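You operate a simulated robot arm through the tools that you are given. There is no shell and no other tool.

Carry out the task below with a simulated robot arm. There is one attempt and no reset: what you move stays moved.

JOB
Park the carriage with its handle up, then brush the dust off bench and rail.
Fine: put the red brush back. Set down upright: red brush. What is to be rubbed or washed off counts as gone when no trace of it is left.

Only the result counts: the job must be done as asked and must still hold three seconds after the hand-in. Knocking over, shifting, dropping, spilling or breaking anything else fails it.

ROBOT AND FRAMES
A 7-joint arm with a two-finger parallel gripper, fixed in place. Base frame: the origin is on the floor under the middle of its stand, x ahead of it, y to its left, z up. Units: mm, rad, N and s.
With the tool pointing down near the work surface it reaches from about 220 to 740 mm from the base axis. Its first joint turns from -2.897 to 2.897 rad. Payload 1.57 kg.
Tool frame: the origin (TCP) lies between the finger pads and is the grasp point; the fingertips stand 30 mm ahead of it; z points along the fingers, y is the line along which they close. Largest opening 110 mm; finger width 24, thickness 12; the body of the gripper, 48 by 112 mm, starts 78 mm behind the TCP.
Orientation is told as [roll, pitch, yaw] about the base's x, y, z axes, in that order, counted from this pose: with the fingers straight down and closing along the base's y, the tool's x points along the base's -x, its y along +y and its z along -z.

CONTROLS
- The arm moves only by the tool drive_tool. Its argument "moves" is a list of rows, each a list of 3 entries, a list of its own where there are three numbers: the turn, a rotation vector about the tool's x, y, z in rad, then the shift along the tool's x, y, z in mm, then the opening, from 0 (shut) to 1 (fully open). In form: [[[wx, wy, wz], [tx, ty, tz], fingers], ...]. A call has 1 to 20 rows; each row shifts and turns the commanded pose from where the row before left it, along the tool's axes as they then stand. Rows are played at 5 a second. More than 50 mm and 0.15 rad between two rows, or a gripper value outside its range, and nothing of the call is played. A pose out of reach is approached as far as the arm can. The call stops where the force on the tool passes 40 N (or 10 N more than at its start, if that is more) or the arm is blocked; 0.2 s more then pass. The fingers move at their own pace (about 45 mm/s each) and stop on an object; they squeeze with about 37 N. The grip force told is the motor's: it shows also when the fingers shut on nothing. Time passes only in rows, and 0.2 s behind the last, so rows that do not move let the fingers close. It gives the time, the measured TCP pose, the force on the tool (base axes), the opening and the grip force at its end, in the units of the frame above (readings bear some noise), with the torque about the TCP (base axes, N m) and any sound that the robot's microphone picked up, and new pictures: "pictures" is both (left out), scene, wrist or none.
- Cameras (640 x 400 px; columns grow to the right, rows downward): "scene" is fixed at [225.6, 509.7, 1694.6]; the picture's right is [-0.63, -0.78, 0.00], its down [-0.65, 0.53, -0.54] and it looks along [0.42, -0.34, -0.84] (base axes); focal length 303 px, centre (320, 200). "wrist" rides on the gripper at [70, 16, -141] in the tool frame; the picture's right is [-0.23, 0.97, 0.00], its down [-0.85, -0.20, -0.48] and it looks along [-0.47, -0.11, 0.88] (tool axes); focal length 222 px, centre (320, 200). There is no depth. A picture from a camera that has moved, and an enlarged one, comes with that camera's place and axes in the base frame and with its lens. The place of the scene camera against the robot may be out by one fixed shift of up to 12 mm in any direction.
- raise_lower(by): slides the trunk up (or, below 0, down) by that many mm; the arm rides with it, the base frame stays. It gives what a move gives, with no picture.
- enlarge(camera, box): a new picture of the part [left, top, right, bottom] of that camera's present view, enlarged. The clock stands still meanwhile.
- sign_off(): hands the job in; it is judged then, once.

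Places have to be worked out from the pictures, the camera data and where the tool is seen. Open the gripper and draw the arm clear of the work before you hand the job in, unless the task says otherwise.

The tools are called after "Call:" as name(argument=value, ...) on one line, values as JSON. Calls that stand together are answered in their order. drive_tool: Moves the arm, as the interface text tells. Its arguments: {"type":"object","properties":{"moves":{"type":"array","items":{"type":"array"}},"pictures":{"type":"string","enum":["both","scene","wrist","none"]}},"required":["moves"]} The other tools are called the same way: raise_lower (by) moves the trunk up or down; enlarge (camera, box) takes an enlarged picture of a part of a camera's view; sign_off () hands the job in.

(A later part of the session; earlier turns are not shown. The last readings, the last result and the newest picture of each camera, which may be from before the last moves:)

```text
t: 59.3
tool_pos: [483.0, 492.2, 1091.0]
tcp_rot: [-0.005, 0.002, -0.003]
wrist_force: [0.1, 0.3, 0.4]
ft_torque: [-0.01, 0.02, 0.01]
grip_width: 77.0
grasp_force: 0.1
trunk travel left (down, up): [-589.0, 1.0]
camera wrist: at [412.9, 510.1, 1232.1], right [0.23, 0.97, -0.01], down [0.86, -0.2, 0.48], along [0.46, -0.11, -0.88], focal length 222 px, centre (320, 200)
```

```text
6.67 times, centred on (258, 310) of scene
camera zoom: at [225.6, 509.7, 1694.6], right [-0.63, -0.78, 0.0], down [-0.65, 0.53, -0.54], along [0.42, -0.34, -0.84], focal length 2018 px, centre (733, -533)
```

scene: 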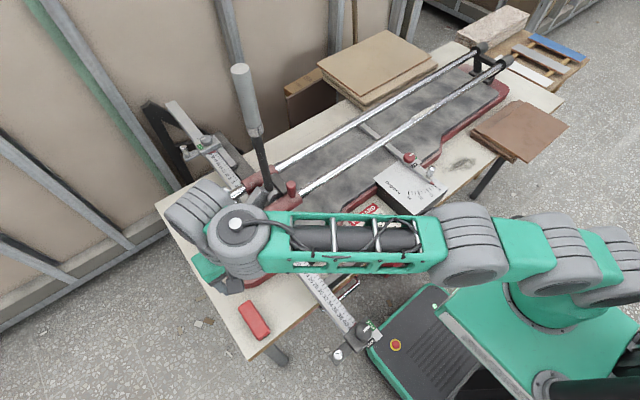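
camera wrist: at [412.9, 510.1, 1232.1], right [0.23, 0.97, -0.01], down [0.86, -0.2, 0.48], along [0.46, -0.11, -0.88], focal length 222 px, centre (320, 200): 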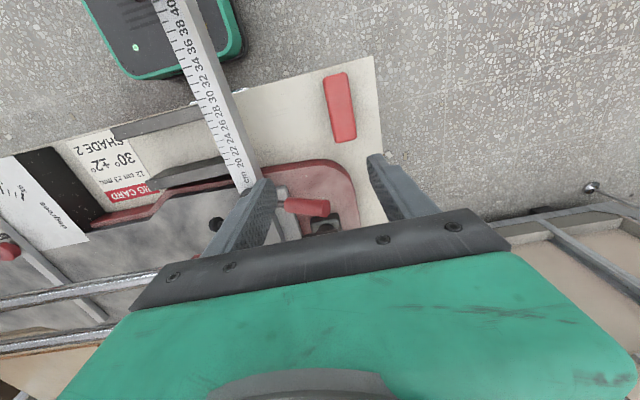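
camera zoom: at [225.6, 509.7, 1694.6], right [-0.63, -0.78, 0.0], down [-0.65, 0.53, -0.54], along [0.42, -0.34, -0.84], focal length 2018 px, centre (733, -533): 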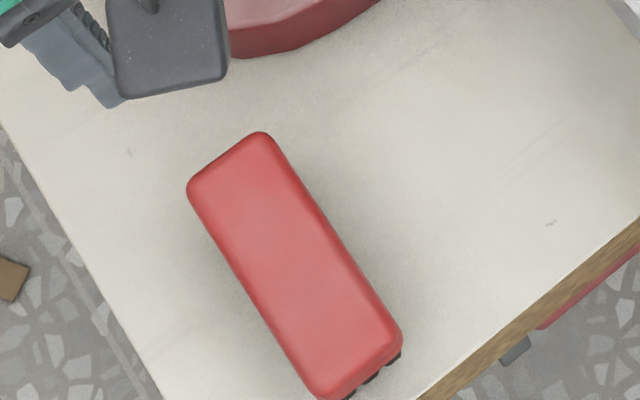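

The brush lies along x, about 107×39 mm, centred near (461,533) with its top near z≈830. I'll move over it, come down partway and check.

Call:
drive_tool(moves=[[[0, 0, 0], [7, 14, 40], 0.7], [[0, 0, 0], [7, 14, 40], 0.7], [[0, 0, 0], [8, 13.4, 40], 0.7], [[0, 0, 0], [0, 0, 40], 0.7]], pictures="both")

```text
t: 60.3
tool_pos: [460.5, 531.5, 930.3]
tcp_rot: [-0.003, 0.0, -0.004]
wrist_force: [0.6, 0.7, 1.0]
ft_torque: [0.0, -0.02, -0.01]
grip_width: 77.0
grasp_force: 0.1
trunk travel left (down, up): [-589.0, 1.0]
camera wrist: at [389.6, 549.4, 1071.3], right [0.23, 0.97, 0.0], down [0.86, -0.2, 0.48], along [0.46, -0.11, -0.88], focal length 222 px, centre (320, 200)
```

scene: 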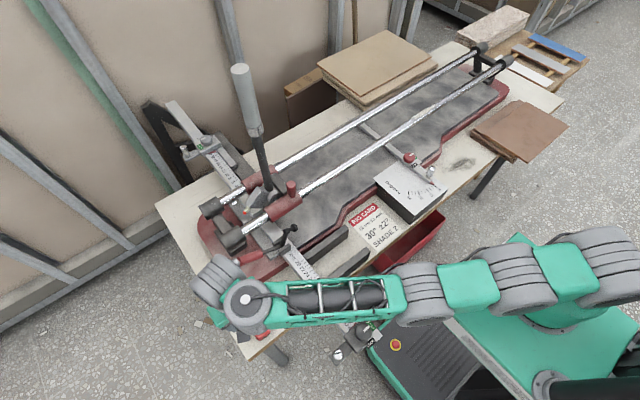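
wrist: 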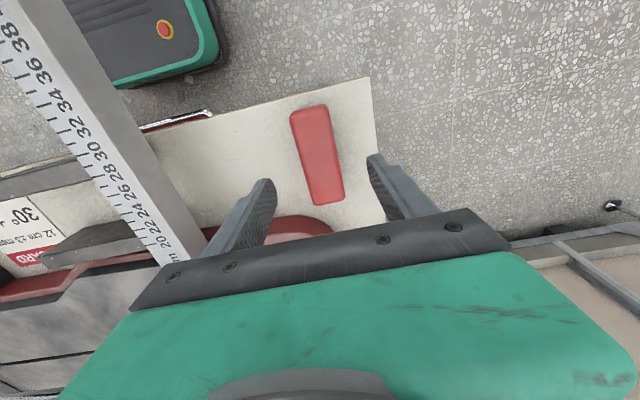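

Brush is centred under the hand (about 465,531). I'll descend so the fingertips end about 12 mm above the bench, either side of the red body.

Call:
drive_tool(moves=[[[0, 0, 0], [-4, 0, 35], 0.7], [[0, 0, 0], [0, 0, 35], 0.7], [[0, 0, 0], [0, 0, 15], 0.7], [[0, 0, 0], [0, 0, 12], 0.7]], pictures="both")

```text
t: 61.3
tool_pos: [462.4, 529.8, 832.3]
tcp_rot: [-0.008, 0.002, -0.002]
wrist_force: [0.3, -0.1, -0.3]
ft_torque: [0.0, 0.01, 0.01]
grip_width: 77.2
grasp_force: 0.0
trunk travel left (down, up): [-589.0, 1.0]
camera wrist: at [391.4, 547.4, 974.2], right [0.23, 0.97, -0.01], down [0.86, -0.2, 0.48], along [0.46, -0.11, -0.88], focal length 222 px, centre (320, 200)
```

scene: 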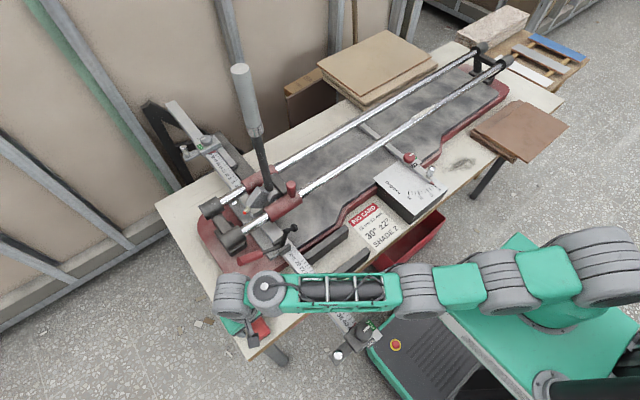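
wrist: 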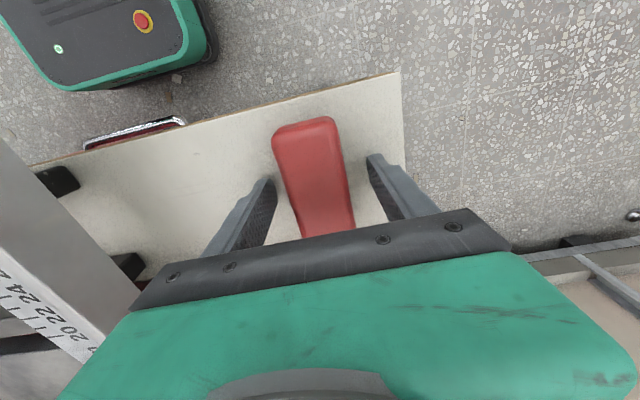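

The brush is between the fingers; closing now.

Call:
drive_tool(moves=[[[0, 0, 0], [0, 0, 0], 0.4], [[0, 0, 0], [0, 0, 0], 0.3], [[0, 0, 0], [0, 0, 0], 0.2], [[0, 0, 0], [0, 0, 0], 0.1], [[0, 0, 0], [0, 0, 0], 0.1]], pictures="wrist")

```text
t: 62.5
tool_pos: [462.6, 529.9, 832.0]
tcp_rot: [-0.005, 0.001, 0.0]
wrist_force: [-0.3, 0.2, 0.2]
ft_torque: [0.02, -0.04, -0.02]
grip_width: 39.5
grasp_force: 36.9
trunk travel left (down, up): [-589.0, 1.0]
camera wrist: at [391.4, 547.3, 974.3], right [0.23, 0.97, -0.01], down [0.86, -0.2, 0.48], along [0.46, -0.11, -0.88], focal length 222 px, centre (320, 200)
```

wrist: 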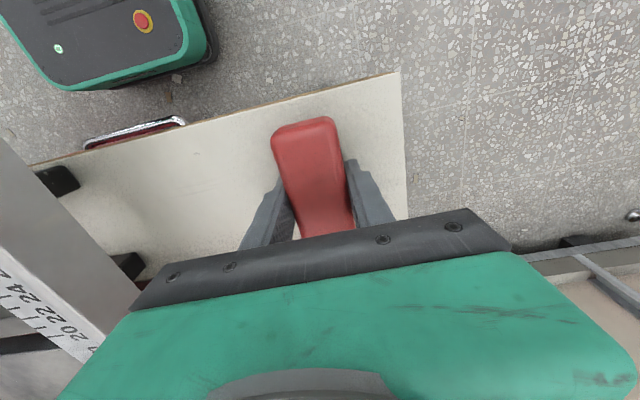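

Brush held (39.5 mm). I'll lift it straight up and carry it along x≈462 over to the right side, well above everything there.

Call:
drive_tool(moves=[[[0, 0, 0], [0, 0, -20], 0.1], [[0, 0, 0], [0, 0, -40], 0.1], [[0, 0, 0], [0, 0, -45], 0.1], [[0, 0, 0], [0, 0, -45], 0.1], [[0, 0, 0], [0, 0, -45], 0.1], [[0, 0, 0], [0, 0, -45], 0.1], [[0, 0, 0], [0, -45, 0], 0.1], [[0, 0, 0], [0, -45, 0], 0.1], [[0, 0, 0], [0, -45, 0], 0.1], [[0, 0, 0], [0, -45, 0], 0.1]], pictures="scene")

```text
t: 64.7
tool_pos: [462.5, 350.6, 1079.0]
tcp_rot: [-0.01, 0.004, -0.002]
wrist_force: [0.0, 0.1, -0.7]
ft_torque: [-0.02, 0.0, 0.01]
grip_width: 10.9
grasp_force: 0.0
out of reach, approached as far as the arm can: row 10
trunk travel left (down, up): [-589.0, 1.0]
```

scene: 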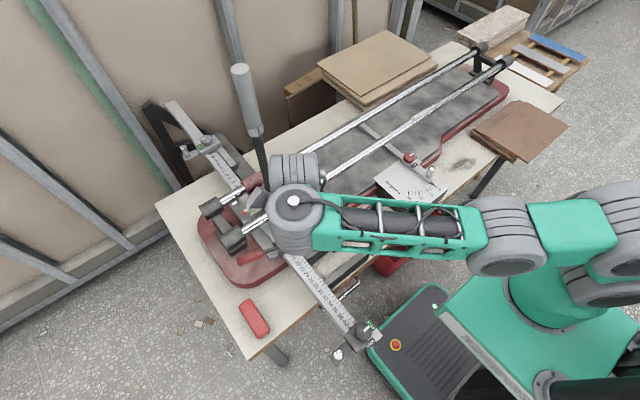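

The grip slipped off the brush's rounded top as I lifted, and the brush stayed on the bench. I'll enlarge to see its present pose before regripping lower.

Call:
enlarge(camera="scene", box=[210, 280, 306, 340])

Call:
drive_tool(moves=[[[0, 0, 0], [0, 30, 0], 0.7], [[0, 0, 0], [0, 40, 15], 0.7], [[0, 0, 0], [0, 40, 15], 0.7], [[0, 0, 0], [0, 40, 20], 0.7], [[0, 0, 0], [0, 30, 30], 0.7], [[0, 0, 0], [0, 0, 35], 0.7]], pictures="both")

```text
6.67 times, centred on (258, 310) of scene
camera zoom: at [225.6, 509.7, 1694.6], right [-0.63, -0.78, 0.0], down [-0.65, 0.53, -0.54], along [0.42, -0.34, -0.84], focal length 2018 px, centre (733, -533)
```

zoom: 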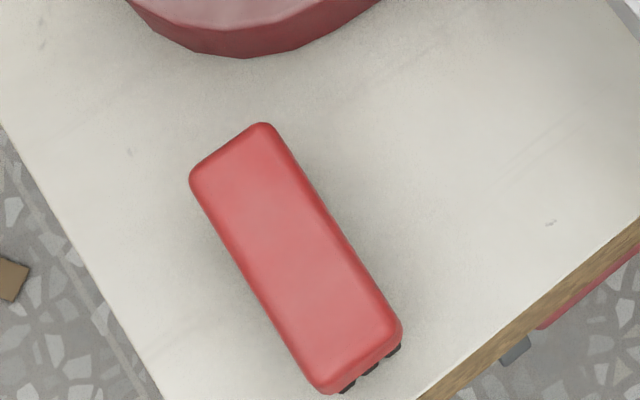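

```text
t: 66.1
tool_pos: [465.1, 531.1, 961.2]
tcp_rot: [-0.005, 0.002, 0.001]
wrist_force: [1.2, -0.6, -0.2]
ft_torque: [-0.03, 0.03, -0.02]
grip_width: 76.9
grasp_force: 0.0
trunk travel left (down, up): [-589.0, 1.0]
camera wrist: at [394.7, 549.8, 1103.3], right [0.23, 0.97, -0.01], down [0.86, -0.2, 0.48], along [0.46, -0.11, -0.88], focal length 222 px, centre (320, 200)
```

scene: 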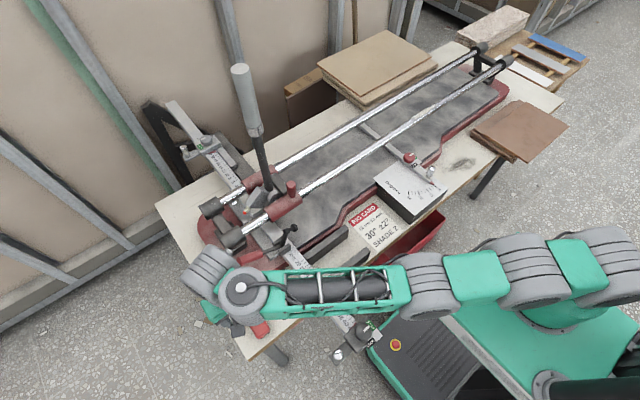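
wrist: 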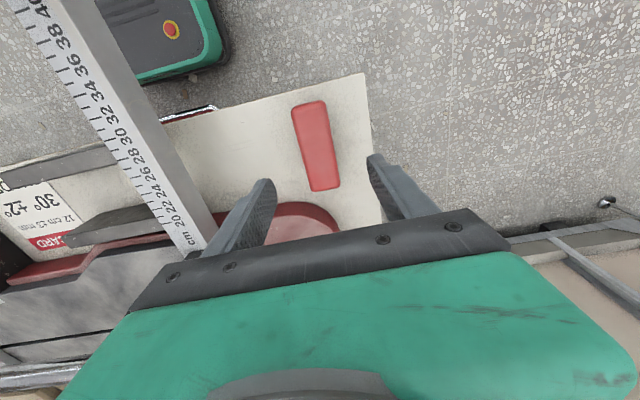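

The brush is still upright in essentially the same place. I'll go lower this time (fingertips just above the bench), in small steps while checking the force.

Call:
drive_tool(moves=[[[0, 0, 0], [0, 0, 45], 0.7], [[0, 0, 0], [0, 0, 45], 0.7], [[0, 0, 0], [0, 0, 30], 0.7], [[0, 0, 0], [0, 0, 9], 0.7], [[0, 0, 0], [0, 0, 5], 0.7], [[0, 0, 0], [0, 0, 4], 0.7]], pictures="wrist")

```text
t: 67.5
tool_pos: [467.2, 529.3, 830.5]
tcp_rot: [0.002, -0.006, -0.001]
wrist_force: [2.4, -0.7, 24.1]
ft_torque: [-0.98, 0.2, 0.15]
grip_width: 76.6
grasp_force: 0.0
trunk travel left (down, up): [-589.0, 1.0]
camera wrist: at [395.4, 547.2, 971.8], right [0.23, 0.97, 0.0], down [0.85, -0.2, 0.48], along [0.47, -0.11, -0.88], focal length 222 px, centre (320, 200)
```

wrist: 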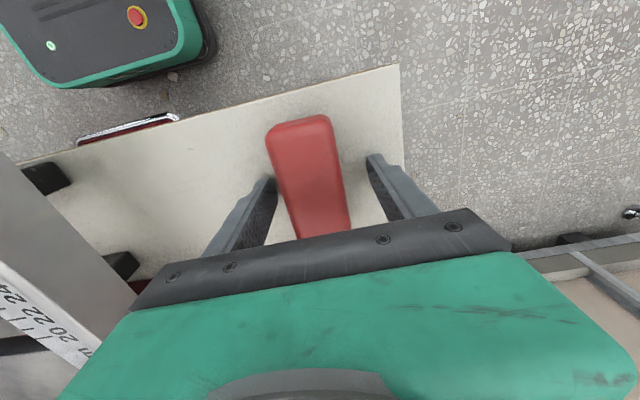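

The -y fingertip is touching the bench (24 N), so the bench is really at z≈800 and the earlier grip was at full depth; the lift was probably too quick. I'll rise 3 mm, grip fully, and lift slowly.

Call:
drive_tool(moves=[[[0, 0, 0], [0, 2, -4], 0.7], [[0, 0, 0], [0, 0, 0], 0.3], [[0, 0, 0], [0, 0, 0], 0], [[0, 0, 0], [0, 0, 0], 0], [[0, 0, 0], [0, 0, 0], 0], [[0, 0, 0], [0, 0, 0], 0], [[0, 0, 0], [0, 0, 0], 0], [[0, 0, 0], [0, 0, -2], 0], [[0, 0, 0], [0, 0, -3], 0]], pictures="wrist")

```text
t: 69.5
tool_pos: [466.4, 528.4, 830.1]
tcp_rot: [-0.013, 0.008, -0.005]
wrist_force: [0.3, -0.7, 1.2]
ft_torque: [0.01, -0.14, -0.05]
grip_width: 39.3
grasp_force: 36.5
trunk travel left (down, up): [-589.0, 1.0]
camera wrist: at [396.7, 547.8, 972.7], right [0.23, 0.97, -0.01], down [0.86, -0.2, 0.47], along [0.46, -0.12, -0.88], focal length 222 px, centre (320, 200)
```

wrist: 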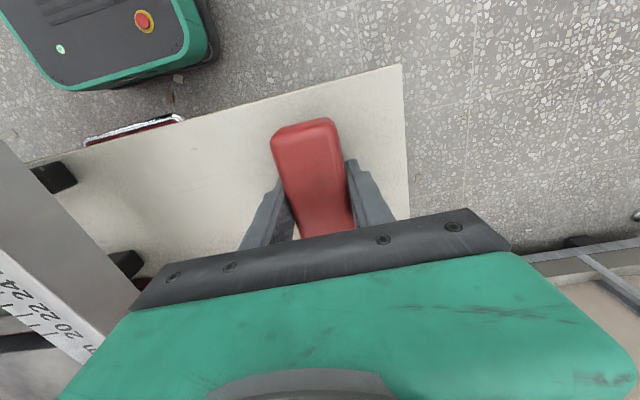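

The brush is gripped (39.3 mm). I'll lift slowly by another 18 mm and check that the width holds.

Call:
drive_tool(moves=[[[0, 0, 0], [0, 0, -3], 0], [[0, 0, 0], [0, 0, -3], 0], [[0, 0, 0], [0, 0, -3], 0], [[0, 0, 0], [0, 0, -3], 0], [[0, 0, 0], [0, 0, -3], 0], [[0, 0, 0], [0, 0, -3], 0]], pictures="both")

```text
t: 70.9
tool_pos: [465.5, 532.7, 851.2]
tcp_rot: [-0.005, 0.003, -0.001]
wrist_force: [0.0, 0.2, -0.5]
ft_torque: [0.01, -0.01, -0.02]
grip_width: 39.3
grasp_force: 37.1
trunk travel left (down, up): [-589.0, 1.0]
camera wrist: at [395.0, 550.8, 993.7], right [0.23, 0.97, -0.01], down [0.86, -0.2, 0.48], along [0.46, -0.11, -0.88], focal length 222 px, centre (320, 200)
```

scene: 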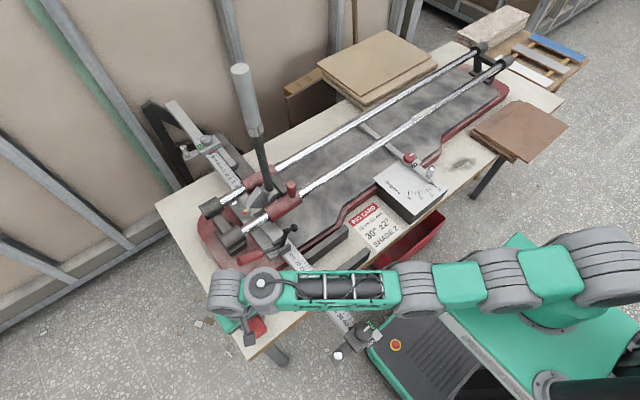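
wrist: 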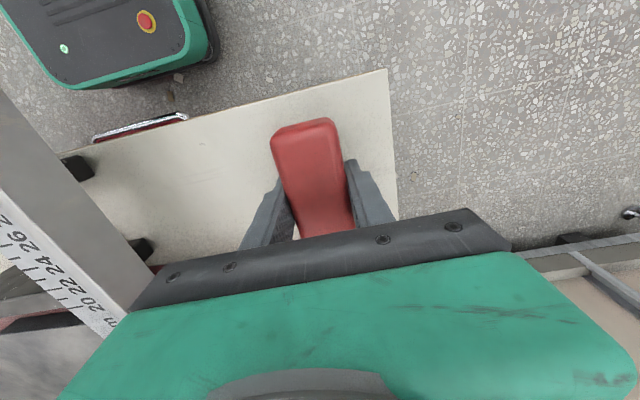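

The brush is holding at 20 mm up. I'll keep lifting gently and then travel slowly toward the right side.

Call:
drive_tool(moves=[[[0, 0, 0], [0, 0, -5], 0], [[0, 0, 0], [0, 0, -8], 0], [[0, 0, 0], [0, 0, -11], 0], [[0, 0, 0], [0, 0, -14], 0], [[0, 0, 0], [0, 0, -16], 0], [[0, 0, 0], [0, 0, -18], 0], [[0, 0, 0], [0, 0, -20], 0], [[0, 0, 0], [0, 0, -20], 0], [[0, 0, 0], [0, 0, -20], 0], [[0, 0, 0], [0, 0, -18], 0], [[0, 0, 0], [0, 0, -15], 0], [[0, 0, 0], [0, -4, -10], 0], [[0, 0, 0], [0, -8, -5], 0], [[0, 0, 0], [0, -12, 0], 0], [[0, 0, 0], [0, -16, 0], 0], [[0, 0, 0], [0, -20, 0], 0], [[0, 0, 0], [0, -22, 0], 0], [[0, 0, 0], [0, -25, 0], 0], [[0, 0, 0], [0, -25, 0], 0], [[0, 0, 0], [0, -25, 0], 0]], pictures="wrist")

```text
t: 75.1
tool_pos: [479.8, 388.4, 1049.7]
tcp_rot: [-0.011, 0.007, -0.003]
wrist_force: [0.1, -0.1, -1.7]
ft_torque: [0.01, -0.04, -0.03]
grip_width: 39.2
grasp_force: 37.1
out of reach, approached as far as the arm can: row 19, 20
trunk travel left (down, up): [-589.0, 1.0]
camera wrist: at [408.9, 406.7, 1192.7], right [0.23, 0.97, -0.01], down [0.86, -0.2, 0.48], along [0.46, -0.12, -0.88], focal length 222 px, centre (320, 200)
```

wrist: 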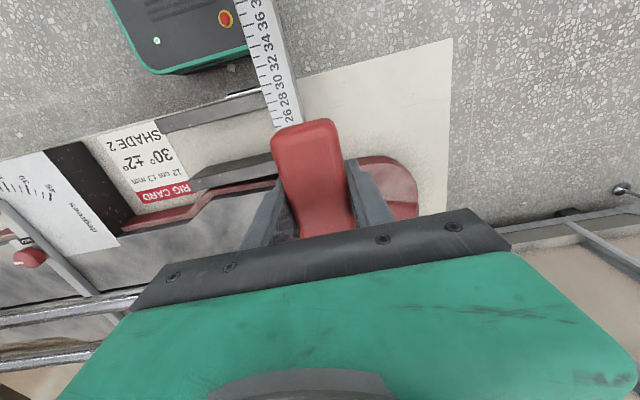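

Brush still held. The limit here comes from the trunk being too high for nearer radii, so I'll lower the trunk 60 mm (brush bottom stays above z≈950) and then move on.

Call:
raise_lower(by=-60)

Call:
drive_tool(moves=[[[0, 0, 0], [4, -5, -15], 0], [[0, 0, 0], [4, -8, -20], 0], [[0, 0, 0], [4, -10, -20], 0], [[0, 0, 0], [4, -15, -10], 0], [[0, 0, 0], [0, -20, 0], 0], [[0, 0, 0], [0, -25, 0], 0]], pictures="none")

```text
t: 76.1
tool_pos: [479.9, 388.4, 989.4]
tcp_rot: [-0.01, 0.008, -0.002]
wrist_force: [-0.8, -0.3, -0.6]
ft_torque: [-0.01, -0.01, 0.02]
grip_width: 39.5
grasp_force: 36.5
trunk travel left (down, up): [-529.0, 61.0]
```

```text
t: 77.5
tool_pos: [464.0, 304.7, 1058.4]
tcp_rot: [-0.012, 0.007, -0.002]
wrist_force: [-0.1, -0.2, -0.9]
ft_torque: [0.0, 0.01, 0.01]
grip_width: 39.5
grasp_force: 37.0
trunk travel left (down, up): [-529.0, 61.0]
```

Good. Another 60 mm lower with the trunk, then travel along -y at about z≈1000, where the brush clears the angle gauge's pin.

Call:
raise_lower(by=-60)

Call:
drive_tool(moves=[[[0, 0, 0], [0, -8, -8], 0], [[0, 0, 0], [0, -14, -10], 0], [[0, 0, 0], [0, -20, -12], 0], [[0, 0, 0], [0, -26, 0], 0], [[0, 0, 0], [0, -32, 0], 0], [[0, 0, 0], [0, -36, 0], 0], [[0, 0, 0], [0, -40, 0], 0], [[0, 0, 0], [0, -40, 0], 0], [[0, 0, 0], [0, -40, 0], 0], [[0, 0, 0], [0, -40, 0], 0], [[0, 0, 0], [0, -40, 0], 0], [[0, 0, 0], [0, -40, 0], 0], [[0, 0, 0], [0, -40, 0], 0], [[0, 0, 0], [0, -36, 0], 0], [[0, 0, 0], [0, -30, 0], 0], [[0, 0, 0], [0, -24, 0], 0], [[0, 0, 0], [0, -16, 0], 0], [[0, 0, 0], [0, -8, 0], 0]], pictures="both")

```text
t: 78.5
tool_pos: [465.4, 303.6, 997.2]
tcp_rot: [-0.011, 0.009, -0.002]
wrist_force: [-0.3, 0.2, -1.6]
ft_torque: [-0.01, -0.01, -0.01]
grip_width: 39.5
grasp_force: 37.4
trunk travel left (down, up): [-469.0, 121.0]
```

```text
t: 82.3
tool_pos: [464.7, -225.1, 1033.8]
tcp_rot: [-0.011, 0.008, -0.002]
wrist_force: [0.9, -0.5, -0.4]
ft_torque: [0.01, 0.03, 0.01]
grip_width: 39.5
grasp_force: 37.3
trunk travel left (down, up): [-469.0, 121.0]
camera wrist: at [394.3, -206.4, 1175.5], right [0.23, 0.97, -0.01], down [0.86, -0.2, 0.47], along [0.46, -0.12, -0.88], focal length 222 px, centre (320, 200)
```

scene: 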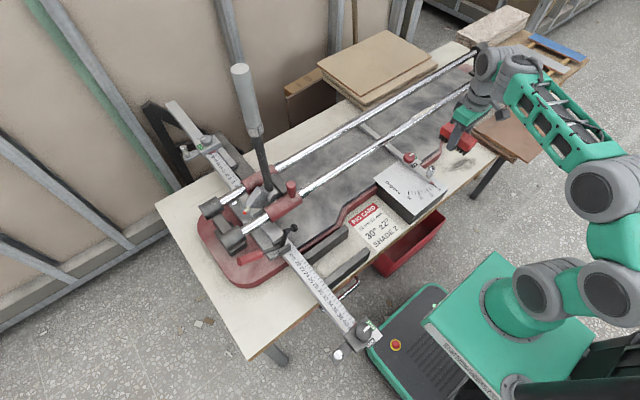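
wrist: 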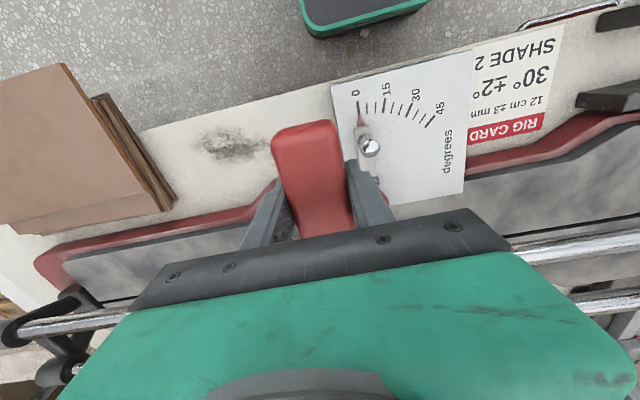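

The brush is safely carried to (465,-225,1034). I'll raise the trunk 90 mm for reach at the rail and enlarge the scene view on the rail dust.

Call:
raise_lower(by=90)

Call:
enlarge(camera="scene", box=[390, 80, 470, 130])

Call:
enlarge(camera="scene", box=[200, 50, 330, 250])

```text
t: 83.5
tool_pos: [464.6, -224.3, 1123.8]
tcp_rot: [-0.01, 0.008, -0.002]
wrist_force: [-1.3, 1.0, -1.0]
ft_torque: [-0.01, 0.04, -0.03]
grip_width: 39.5
grasp_force: 36.4
trunk travel left (down, up): [-559.0, 31.0]
```

```text
8.00 times, centred on (430, 105) of scene
camera zoom: at [225.6, 509.7, 1694.6], right [-0.63, -0.78, 0.0], down [-0.65, 0.53, -0.54], along [0.42, -0.34, -0.84], focal length 2422 px, centre (-560, 960)
```

zoom: 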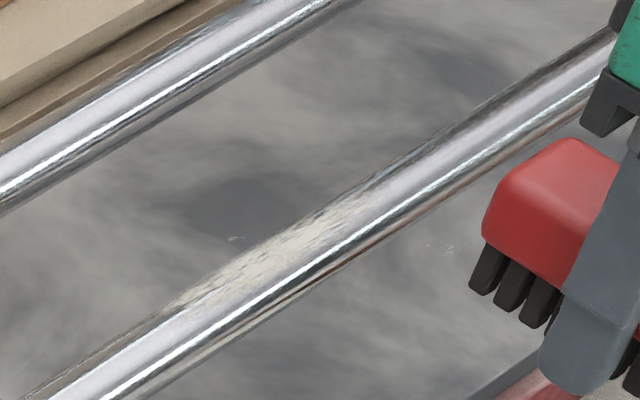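

```text
2.00 times, centred on (265, 150) of scene
camera zoom: at [225.6, 509.7, 1694.6], right [-0.63, -0.78, 0.0], down [-0.65, 0.53, -0.54], along [0.42, -0.34, -0.84], focal length 606 px, centre (430, 300)
```

zoom: 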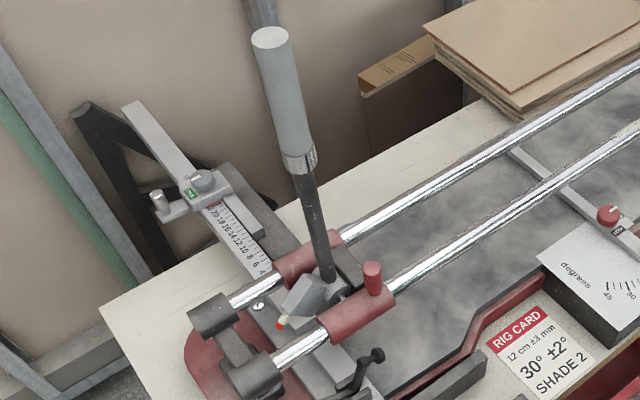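

The dust sits on top of the front rail between about y=-220 and y=-360. The fingertips are nearly level with the bristles, so I'll offset the hand to x≈597 and let the far half of the brush ride on the rail; moving there now above the rail.

Call:
drive_tool(moves=[[[0, 0, 0], [-15, 4, 5], 0], [[0, 0, 0], [-25, 5, 10], 0], [[0, 0, 0], [-30, 5, 10], 0], [[0, 0, 0], [-30, 5, 10], 0], [[0, 0, 0], [-20, 0, 10], 0], [[0, 0, 0], [-12, 0, 4], 0]], pictures="both")

```text
t: 84.9
tool_pos: [595.9, -205.7, 1074.3]
tcp_rot: [-0.01, 0.008, 0.0]
wrist_force: [0.3, 0.3, -1.4]
ft_torque: [0.04, -0.01, -0.01]
grip_width: 39.5
grasp_force: 36.4
trunk travel left (down, up): [-559.0, 31.0]
camera wrist: at [526.0, -187.3, 1216.8], right [0.23, 0.97, -0.01], down [0.86, -0.2, 0.48], along [0.46, -0.12, -0.88], focal length 222 px, centre (320, 200)
```

scene: 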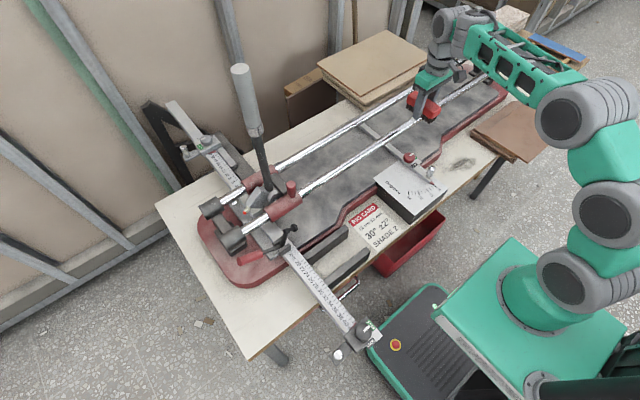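
wrist: 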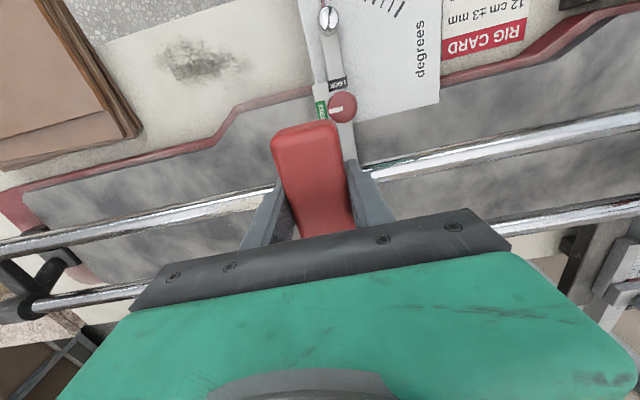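

I'll enlarge the wrist view to see the rail dust's extent relative to the brush.

Call:
enlarge(camera="wrist", box=[130, 160, 290, 260])

Call:
enlarge(camera="wrist", box=[130, 20, 260, 101])

Call:
enlarge(camera="scene", box=[390, 70, 470, 120])

```text
4.00 times, centred on (210, 210) of wrist
camera zoom: at [526.0, -187.3, 1216.8], right [0.23, 0.97, -0.01], down [0.86, -0.2, 0.48], along [0.46, -0.12, -0.88], focal length 888 px, centre (760, 160)
```

zoom: 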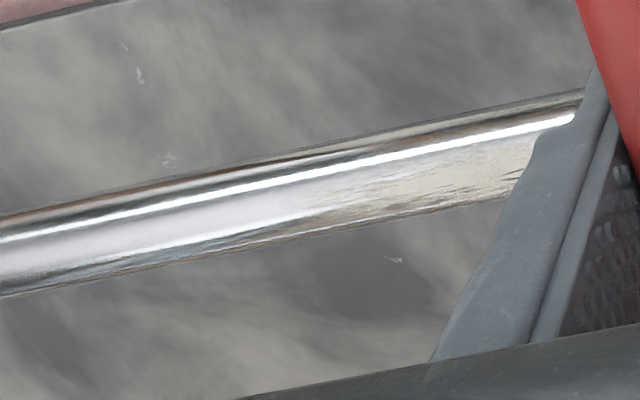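

```text
4.92 times, centred on (195, 60) of wrist
camera zoom: at [526.0, -187.3, 1216.8], right [0.23, 0.97, -0.01], down [0.86, -0.2, 0.48], along [0.46, -0.12, -0.88], focal length 1094 px, centre (935, 887)
```

zoom: 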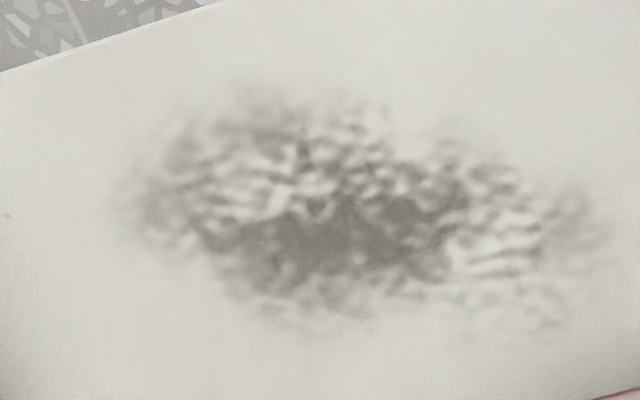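

```text
8.00 times, centred on (430, 95) of scene
camera zoom: at [225.6, 509.7, 1694.6], right [-0.63, -0.78, 0.0], down [-0.65, 0.53, -0.54], along [0.42, -0.34, -0.84], focal length 2422 px, centre (-560, 1040)
```

zoom: 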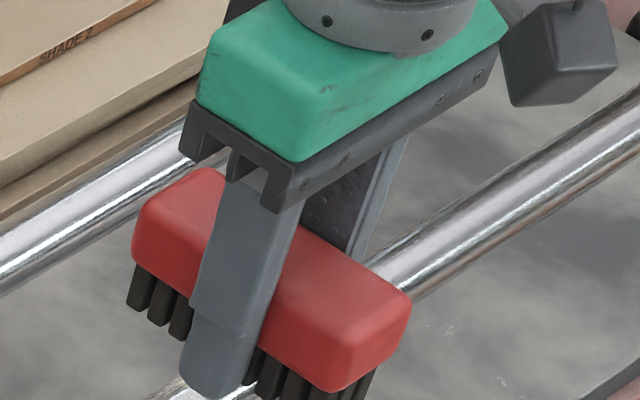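

Dust clearly covers the rail from around the left finger's position onward. I'll descend beside it at y≈-205, slowly, until the bristles just touch the rail.

Call:
drive_tool(moves=[[[0, 0, 0], [0, 0, 12], 0], [[0, 0, 0], [0, 0, 12], 0], [[0, 0, 0], [0, 0, 10], 0], [[0, 0, 0], [0, 0, 8], 0], [[0, 0, 0], [0, 0, 5], 0]], pictures="none")

Call:
drive_tool(moves=[[[0, 0, 0], [0, 0, 4], 0], [[0, 0, 0], [0, 0, 4], 0]], pictures="none")

```text
t: 86.1
tool_pos: [595.6, -206.2, 1027.6]
tcp_rot: [-0.011, 0.007, -0.002]
wrist_force: [0.2, 0.1, -0.5]
ft_torque: [-0.01, 0.0, 0.01]
grip_width: 39.3
grasp_force: 37.4
trunk travel left (down, up): [-559.0, 31.0]
```

```text
t: 86.7
tool_pos: [595.7, -205.9, 1017.4]
tcp_rot: [-0.011, 0.006, -0.002]
wrist_force: [0.3, -0.2, -1.0]
ft_torque: [0.01, -0.01, 0.0]
grip_width: 39.3
grasp_force: 37.3
trunk travel left (down, up): [-559.0, 31.0]
```

Still no contact at z≈1017; I continue down in small steps.

Call:
drive_tool(moves=[[[0, 0, 0], [0, 0, 3], 0], [[0, 0, 0], [0, 0, 3], 0]], pictures="none")

Call:
drive_tool(moves=[[[0, 0, 0], [0, 0, 3], 0], [[0, 0, 0], [0, 0, 2], 0]], pictures="scene")

Call:
enlarge(camera="scene", box=[380, 70, 460, 120])

```text
t: 87.3
tool_pos: [596.9, -205.8, 1011.1]
tcp_rot: [-0.011, 0.006, -0.003]
wrist_force: [-0.4, 0.3, -0.4]
ft_torque: [0.02, -0.04, -0.03]
grip_width: 39.6
grasp_force: 37.3
trunk travel left (down, up): [-559.0, 31.0]
```

```text
t: 87.9
tool_pos: [595.4, -206.7, 1007.0]
tcp_rot: [-0.009, 0.006, -0.001]
wrist_force: [0.5, -0.3, -1.1]
ft_torque: [0.0, 0.03, 0.0]
grip_width: 39.5
grasp_force: 37.1
trunk travel left (down, up): [-559.0, 31.0]
```

scene: 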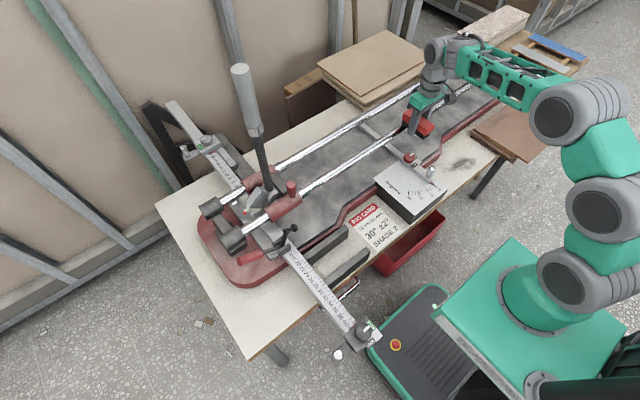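

```text
8.00 times, centred on (420, 95) of scene
camera zoom: at [225.6, 509.7, 1694.6], right [-0.63, -0.78, 0.0], down [-0.65, 0.53, -0.54], along [0.42, -0.34, -0.84], focal length 2422 px, centre (-480, 1040)
```

zoom: 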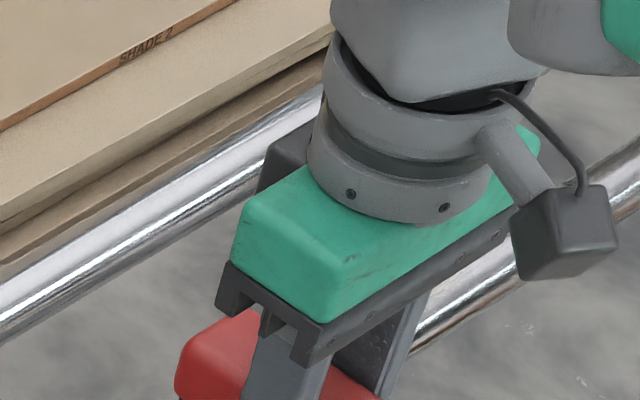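

I'll look at the bristles relative to the rail.

Call:
enlarge(camera="scene", box=[375, 95, 455, 145])

```text
8.00 times, centred on (415, 120) of scene
camera zoom: at [225.6, 509.7, 1694.6], right [-0.63, -0.78, 0.0], down [-0.65, 0.53, -0.54], along [0.42, -0.34, -0.84], focal length 2422 px, centre (-440, 840)
```

zoom: 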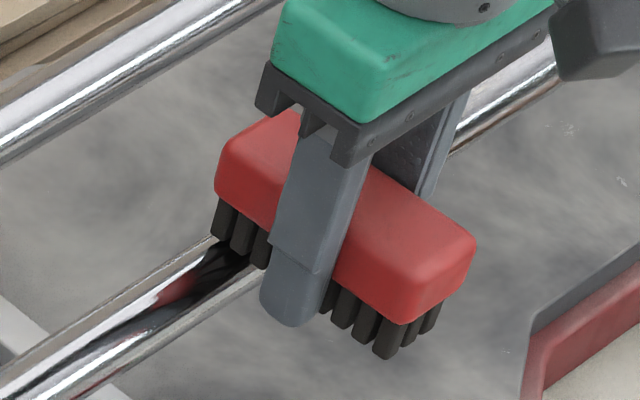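

The bristles' far half is right above the rail. Continuing down 2 mm at a time.

Call:
drive_tool(moves=[[[0, 0, 0], [0, 0, 2], 0], [[0, 0, 0], [0, 0, 2], 0]], pictures="none")

Call:
drive_tool(moves=[[[0, 0, 0], [0, 0, 2], 0], [[0, 0, 0], [0, 0, 2], 0]], pictures="none")

Call:
drive_tool(moves=[[[0, 0, 0], [0, 0, 2], 0], [[0, 0, 0], [0, 0, 2], 0]], pictures="none")

```text
t: 88.5
tool_pos: [596.5, -207.1, 1005.1]
tcp_rot: [-0.013, 0.003, -0.001]
wrist_force: [-1.0, 0.7, 7.2]
ft_torque: [0.13, -0.36, 0.01]
grip_width: 39.4
grasp_force: 37.1
trunk travel left (down, up): [-559.0, 31.0]
```

```text
t: 89.1
tool_pos: [594.9, -207.3, 1001.8]
tcp_rot: [-0.013, 0.002, 0.002]
wrist_force: [-1.3, 0.6, 18.8]
ft_torque: [0.33, -0.9, 0.03]
grip_width: 39.7
grasp_force: 36.9
trunk travel left (down, up): [-559.0, 31.0]
```

```text
t: 89.7
tool_pos: [594.1, -207.1, 996.7]
tcp_rot: [-0.008, 0.007, -0.001]
wrist_force: [-4.7, -0.1, 18.2]
ft_torque: [0.34, -0.72, 0.09]
grip_width: 39.8
grasp_force: 36.6
trunk travel left (down, up): [-559.0, 31.0]
```

Contact began near z≈1006 and I've pressed a bit much; I'll ease up 5 mm and look at how the brush sits.

Call:
drive_tool(moves=[[[0, 0, 0], [0, 0, -3], 0], [[0, 0, 0], [0, 0, -2], 0]], pictures="both")

Call:
enlarge(camera="scene", box=[375, 95, 455, 145])

```text
t: 90.3
tool_pos: [594.5, -206.8, 999.2]
tcp_rot: [-0.01, 0.008, -0.001]
wrist_force: [-0.2, -0.3, -0.1]
ft_torque: [0.01, 0.0, -0.01]
grip_width: 39.3
grasp_force: 36.9
trunk travel left (down, up): [-559.0, 31.0]
camera wrist: at [524.9, -188.4, 1141.3], right [0.23, 0.97, -0.01], down [0.86, -0.2, 0.47], along [0.46, -0.12, -0.88], focal length 222 px, centre (320, 200)
```

scene: 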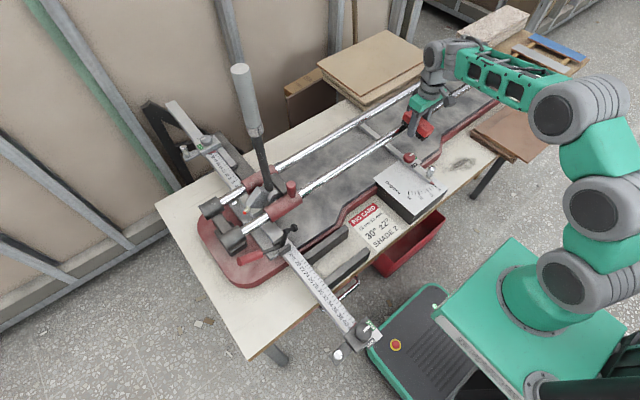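
wrist: 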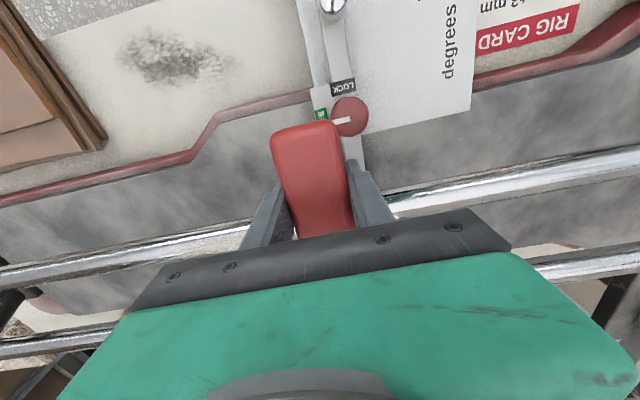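

```text
8.00 times, centred on (415, 120) of scene
camera zoom: at [225.6, 509.7, 1694.6], right [-0.63, -0.78, 0.0], down [-0.65, 0.53, -0.54], along [0.42, -0.34, -0.84], focal length 2422 px, centre (-440, 840)
```

zoom: 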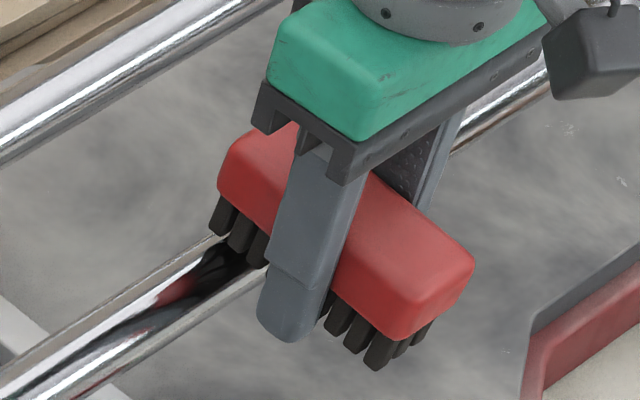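

The brush tipped a few degrees in the grip from that off-centre load, but it's still well held and now just touching the rail. I'll sweep along the rail in -y with only light pressure.

Call:
drive_tool(moves=[[[0, 0, 0], [0, 0, 1.5], 0], [[0, 0, 0], [0, -8, 0], 0], [[0, 0, 0], [0, -10, 0], 0], [[0, 0, 0], [0, -10, 0], 0], [[0, 0, 0], [0, -10, 0], 0], [[0, 0, 0], [0, -10, 0], 0], [[0, 0, 0], [0, -10, 0], 0], [[0, 0, 0], [0, -10, 0], 0], [[0, 0, 0], [0, -10, 0], 0]], pictures="both")

Call:
enlarge(camera="scene", box=[390, 85, 470, 135])

```text
t: 92.3
tool_pos: [595.9, -286.5, 1000.2]
tcp_rot: [-0.01, 0.008, -0.003]
wrist_force: [-0.4, -0.6, -1.0]
ft_torque: [-0.02, -0.01, 0.0]
grip_width: 39.5
grasp_force: 37.2
trunk travel left (down, up): [-559.0, 31.0]
camera wrist: at [524.3, -267.4, 1141.8], right [0.23, 0.97, -0.01], down [0.86, -0.2, 0.48], along [0.46, -0.12, -0.88], focal length 222 px, centre (320, 200)
```

scene: 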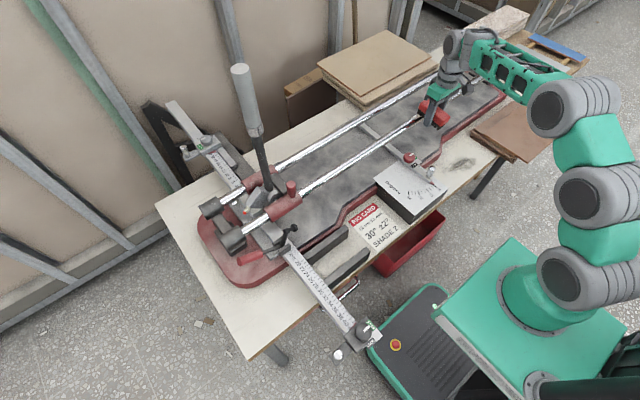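
wrist: 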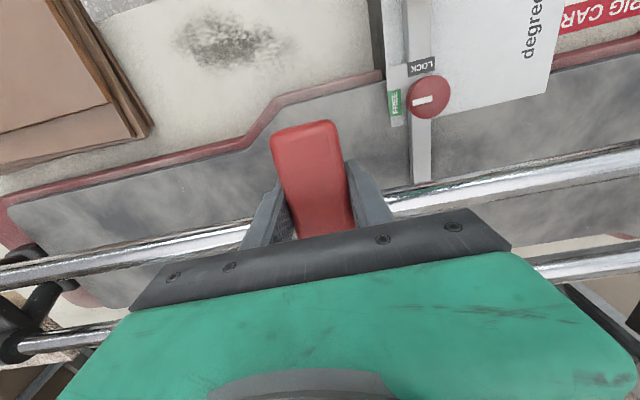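

```text
8.00 times, centred on (430, 110) of scene
camera zoom: at [225.6, 509.7, 1694.6], right [-0.63, -0.78, 0.0], down [-0.65, 0.53, -0.54], along [0.42, -0.34, -0.84], focal length 2422 px, centre (-560, 920)
```

zoom: 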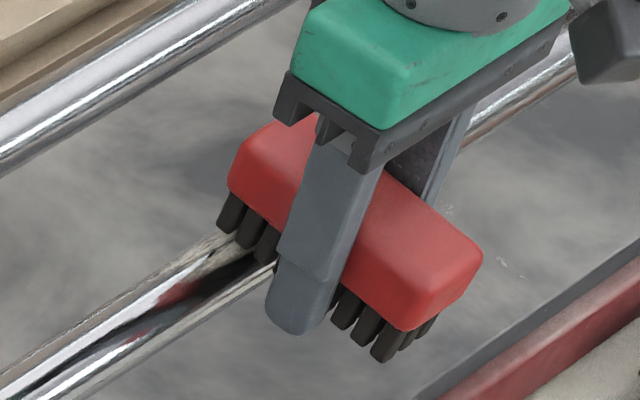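

The dust seems to be lifting off where the brush has passed. I'll press 2 mm more and continue to beyond the end of the dust.

Call:
drive_tool(moves=[[[0, 0, 0], [0, 0, 2], 0], [[0, 0, 0], [0, -8, 0], 0], [[0, 0, 0], [0, -10, 0], 0], [[0, 0, 0], [0, -10, 0], 0], [[0, 0, 0], [0, -10, 0], 0], [[0, 0, 0], [0, -10, 0], 0], [[0, 0, 0], [0, -10, 0], 0], [[0, 0, 0], [0, -10, 0], 0], [[0, 0, 0], [0, -10, 0], 0], [[0, 0, 0], [0, -10, 0], 0], [[0, 0, 0], [0, -10, 0], 0], [[0, 0, 0], [0, -8, 0], 0]], pictures="both")

Call:
enlarge(camera="scene", box=[390, 80, 470, 130])

```text
t: 94.9
tool_pos: [597.0, -390.5, 996.4]
tcp_rot: [-0.009, 0.008, -0.002]
wrist_force: [0.0, -0.1, -0.5]
ft_torque: [-0.03, -0.03, 0.0]
grip_width: 39.4
grasp_force: 37.1
trunk travel left (down, up): [-559.0, 31.0]
camera wrist: at [525.8, -371.9, 1139.5], right [0.23, 0.97, -0.01], down [0.86, -0.2, 0.47], along [0.46, -0.12, -0.88], focal length 222 px, centre (320, 200)
```

scene: 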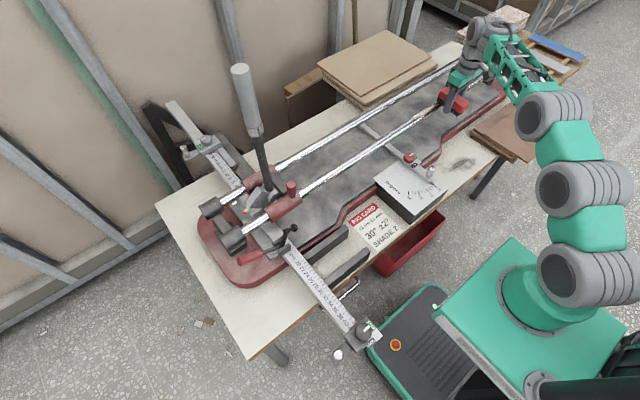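
wrist: 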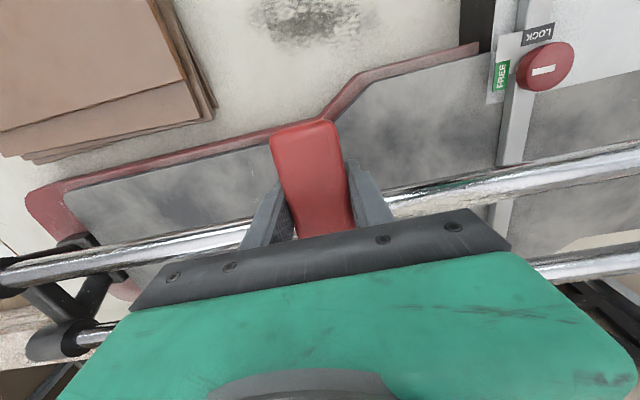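

```text
8.00 times, centred on (430, 105) of scene
camera zoom: at [225.6, 509.7, 1694.6], right [-0.63, -0.78, 0.0], down [-0.65, 0.53, -0.54], along [0.42, -0.34, -0.84], focal length 2422 px, centre (-560, 960)
```

zoom: 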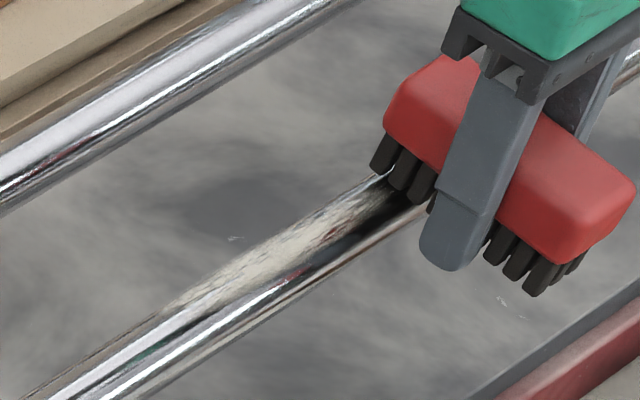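

The dust is still there: with the tipped brush there was no real pressure. A better way is to turn the brush 90° so it lies lengthwise on the rail with the fingers on either side of it; I'll lift, move over (633,-300) and turn.

Call:
drive_tool(moves=[[[0, 0, 0], [0, 0, -10], 0], [[0, 0, 0], [0, 5, -20], 0], [[0, 0, 0], [-6, 15, -20], 0], [[0, 0, 0.12], [-10, 20, 0], 0], [[0, 0, 0.14], [-8, 20, 0], 0], [[0, 0, 0.14], [-2, 10, 0], 0], [[0, 0, 0.14], [0, 0, 0], 0], [[0, 0, 0.14], [0, 0, 0], 0], [[0, 0, 0.14], [0, 0, 0], 0], [[0, 0, 0.14], [0, 0, 0], 0], [[0, 0, 0.14], [0, 0, 0], 0], [[0, 0, 0.14], [0, 0, 0], 0], [[0, 0, 0.14], [0, 0, 0], 0], [[0, 0, 0.14], [0, 0, 0], 0], [[0, 0, 0.05], [0, 0, 0], 0]], pictures="both")

```text
t: 98.1
tool_pos: [627.2, -323.4, 1048.8]
tcp_rot: [-0.007, -0.01, -1.573]
wrist_force: [0.2, 0.0, -1.3]
ft_torque: [0.01, -0.01, 0.03]
grip_width: 39.4
grasp_force: 37.3
trunk travel left (down, up): [-559.0, 31.0]
camera wrist: at [642.3, -250.8, 1189.0], right [0.97, -0.23, 0.0], down [-0.2, -0.85, 0.49], along [-0.12, -0.47, -0.87], focal length 222 px, centre (320, 200)
```

scene: 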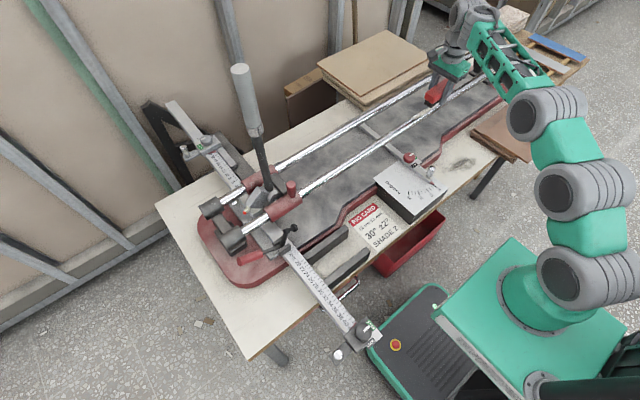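
wrist: 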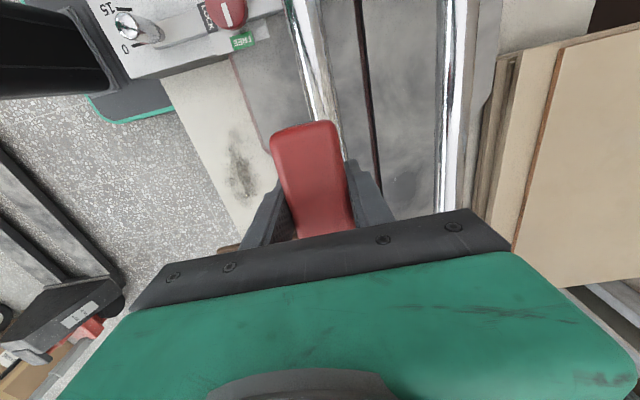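

The brush is now aligned with the rail; the wrist view puts the rail at x≈638. I'll centre over it at y≈-290 and check from the scene.

Call:
drive_tool(moves=[[[0, 0, 0], [12, 4, 0], 0], [[0, 0, 0], [12, 4, 0], 0], [[0, 0, 0], [9, 2, 10], 0], [[0, 0, 0], [0, 0, 10], 0]], pictures="both")

Call:
enlarge(camera="scene", box=[390, 75, 470, 125])

Call:
enlarge(camera="wrist", box=[240, 0, 400, 240])

```text
t: 99.1
tool_pos: [635.8, -291.0, 1027.3]
tcp_rot: [-0.009, -0.01, -1.572]
wrist_force: [0.1, 0.5, -1.2]
ft_torque: [0.02, 0.0, 0.0]
grip_width: 39.5
grasp_force: 37.4
trunk travel left (down, up): [-559.0, 31.0]
camera wrist: at [651.7, -219.0, 1168.2], right [0.97, -0.23, 0.0], down [-0.2, -0.85, 0.49], along [-0.11, -0.48, -0.87], focal length 222 px, centre (320, 200)
```

scene: 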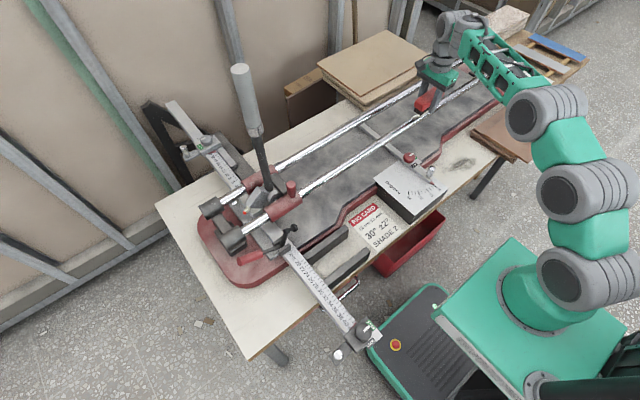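
wrist: 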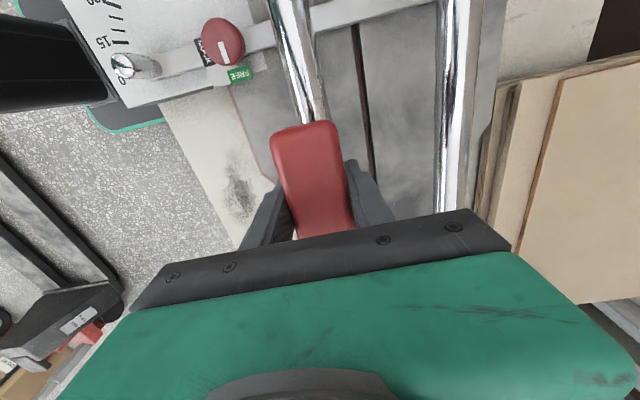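

```text
8.00 times, centred on (430, 100) of scene
camera zoom: at [225.6, 509.7, 1694.6], right [-0.63, -0.78, 0.0], down [-0.65, 0.53, -0.54], along [0.42, -0.34, -0.84], focal length 2422 px, centre (-560, 1000)
```

zoom: 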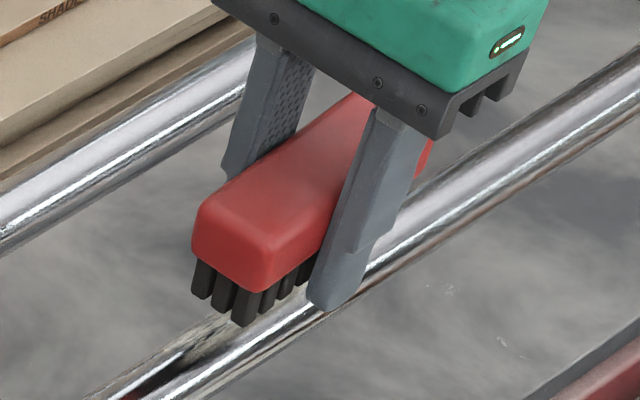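

```text
1.67 times, centred on (320, 120) of wrist
camera zoom: at [651.7, -219.0, 1168.2], right [0.97, -0.23, 0.0], down [-0.2, -0.85, 0.49], along [-0.11, -0.48, -0.87], focal length 370 px, centre (320, 333)
```

zoom: 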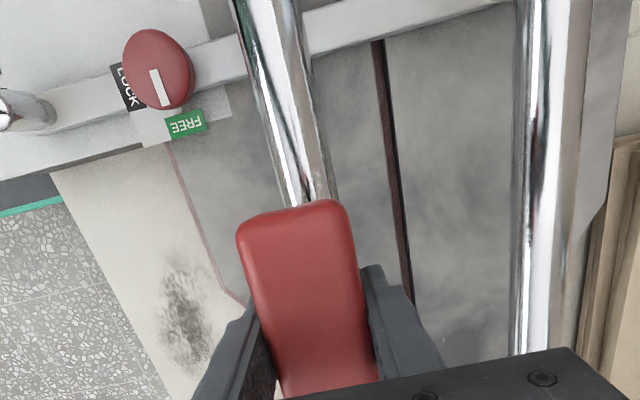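

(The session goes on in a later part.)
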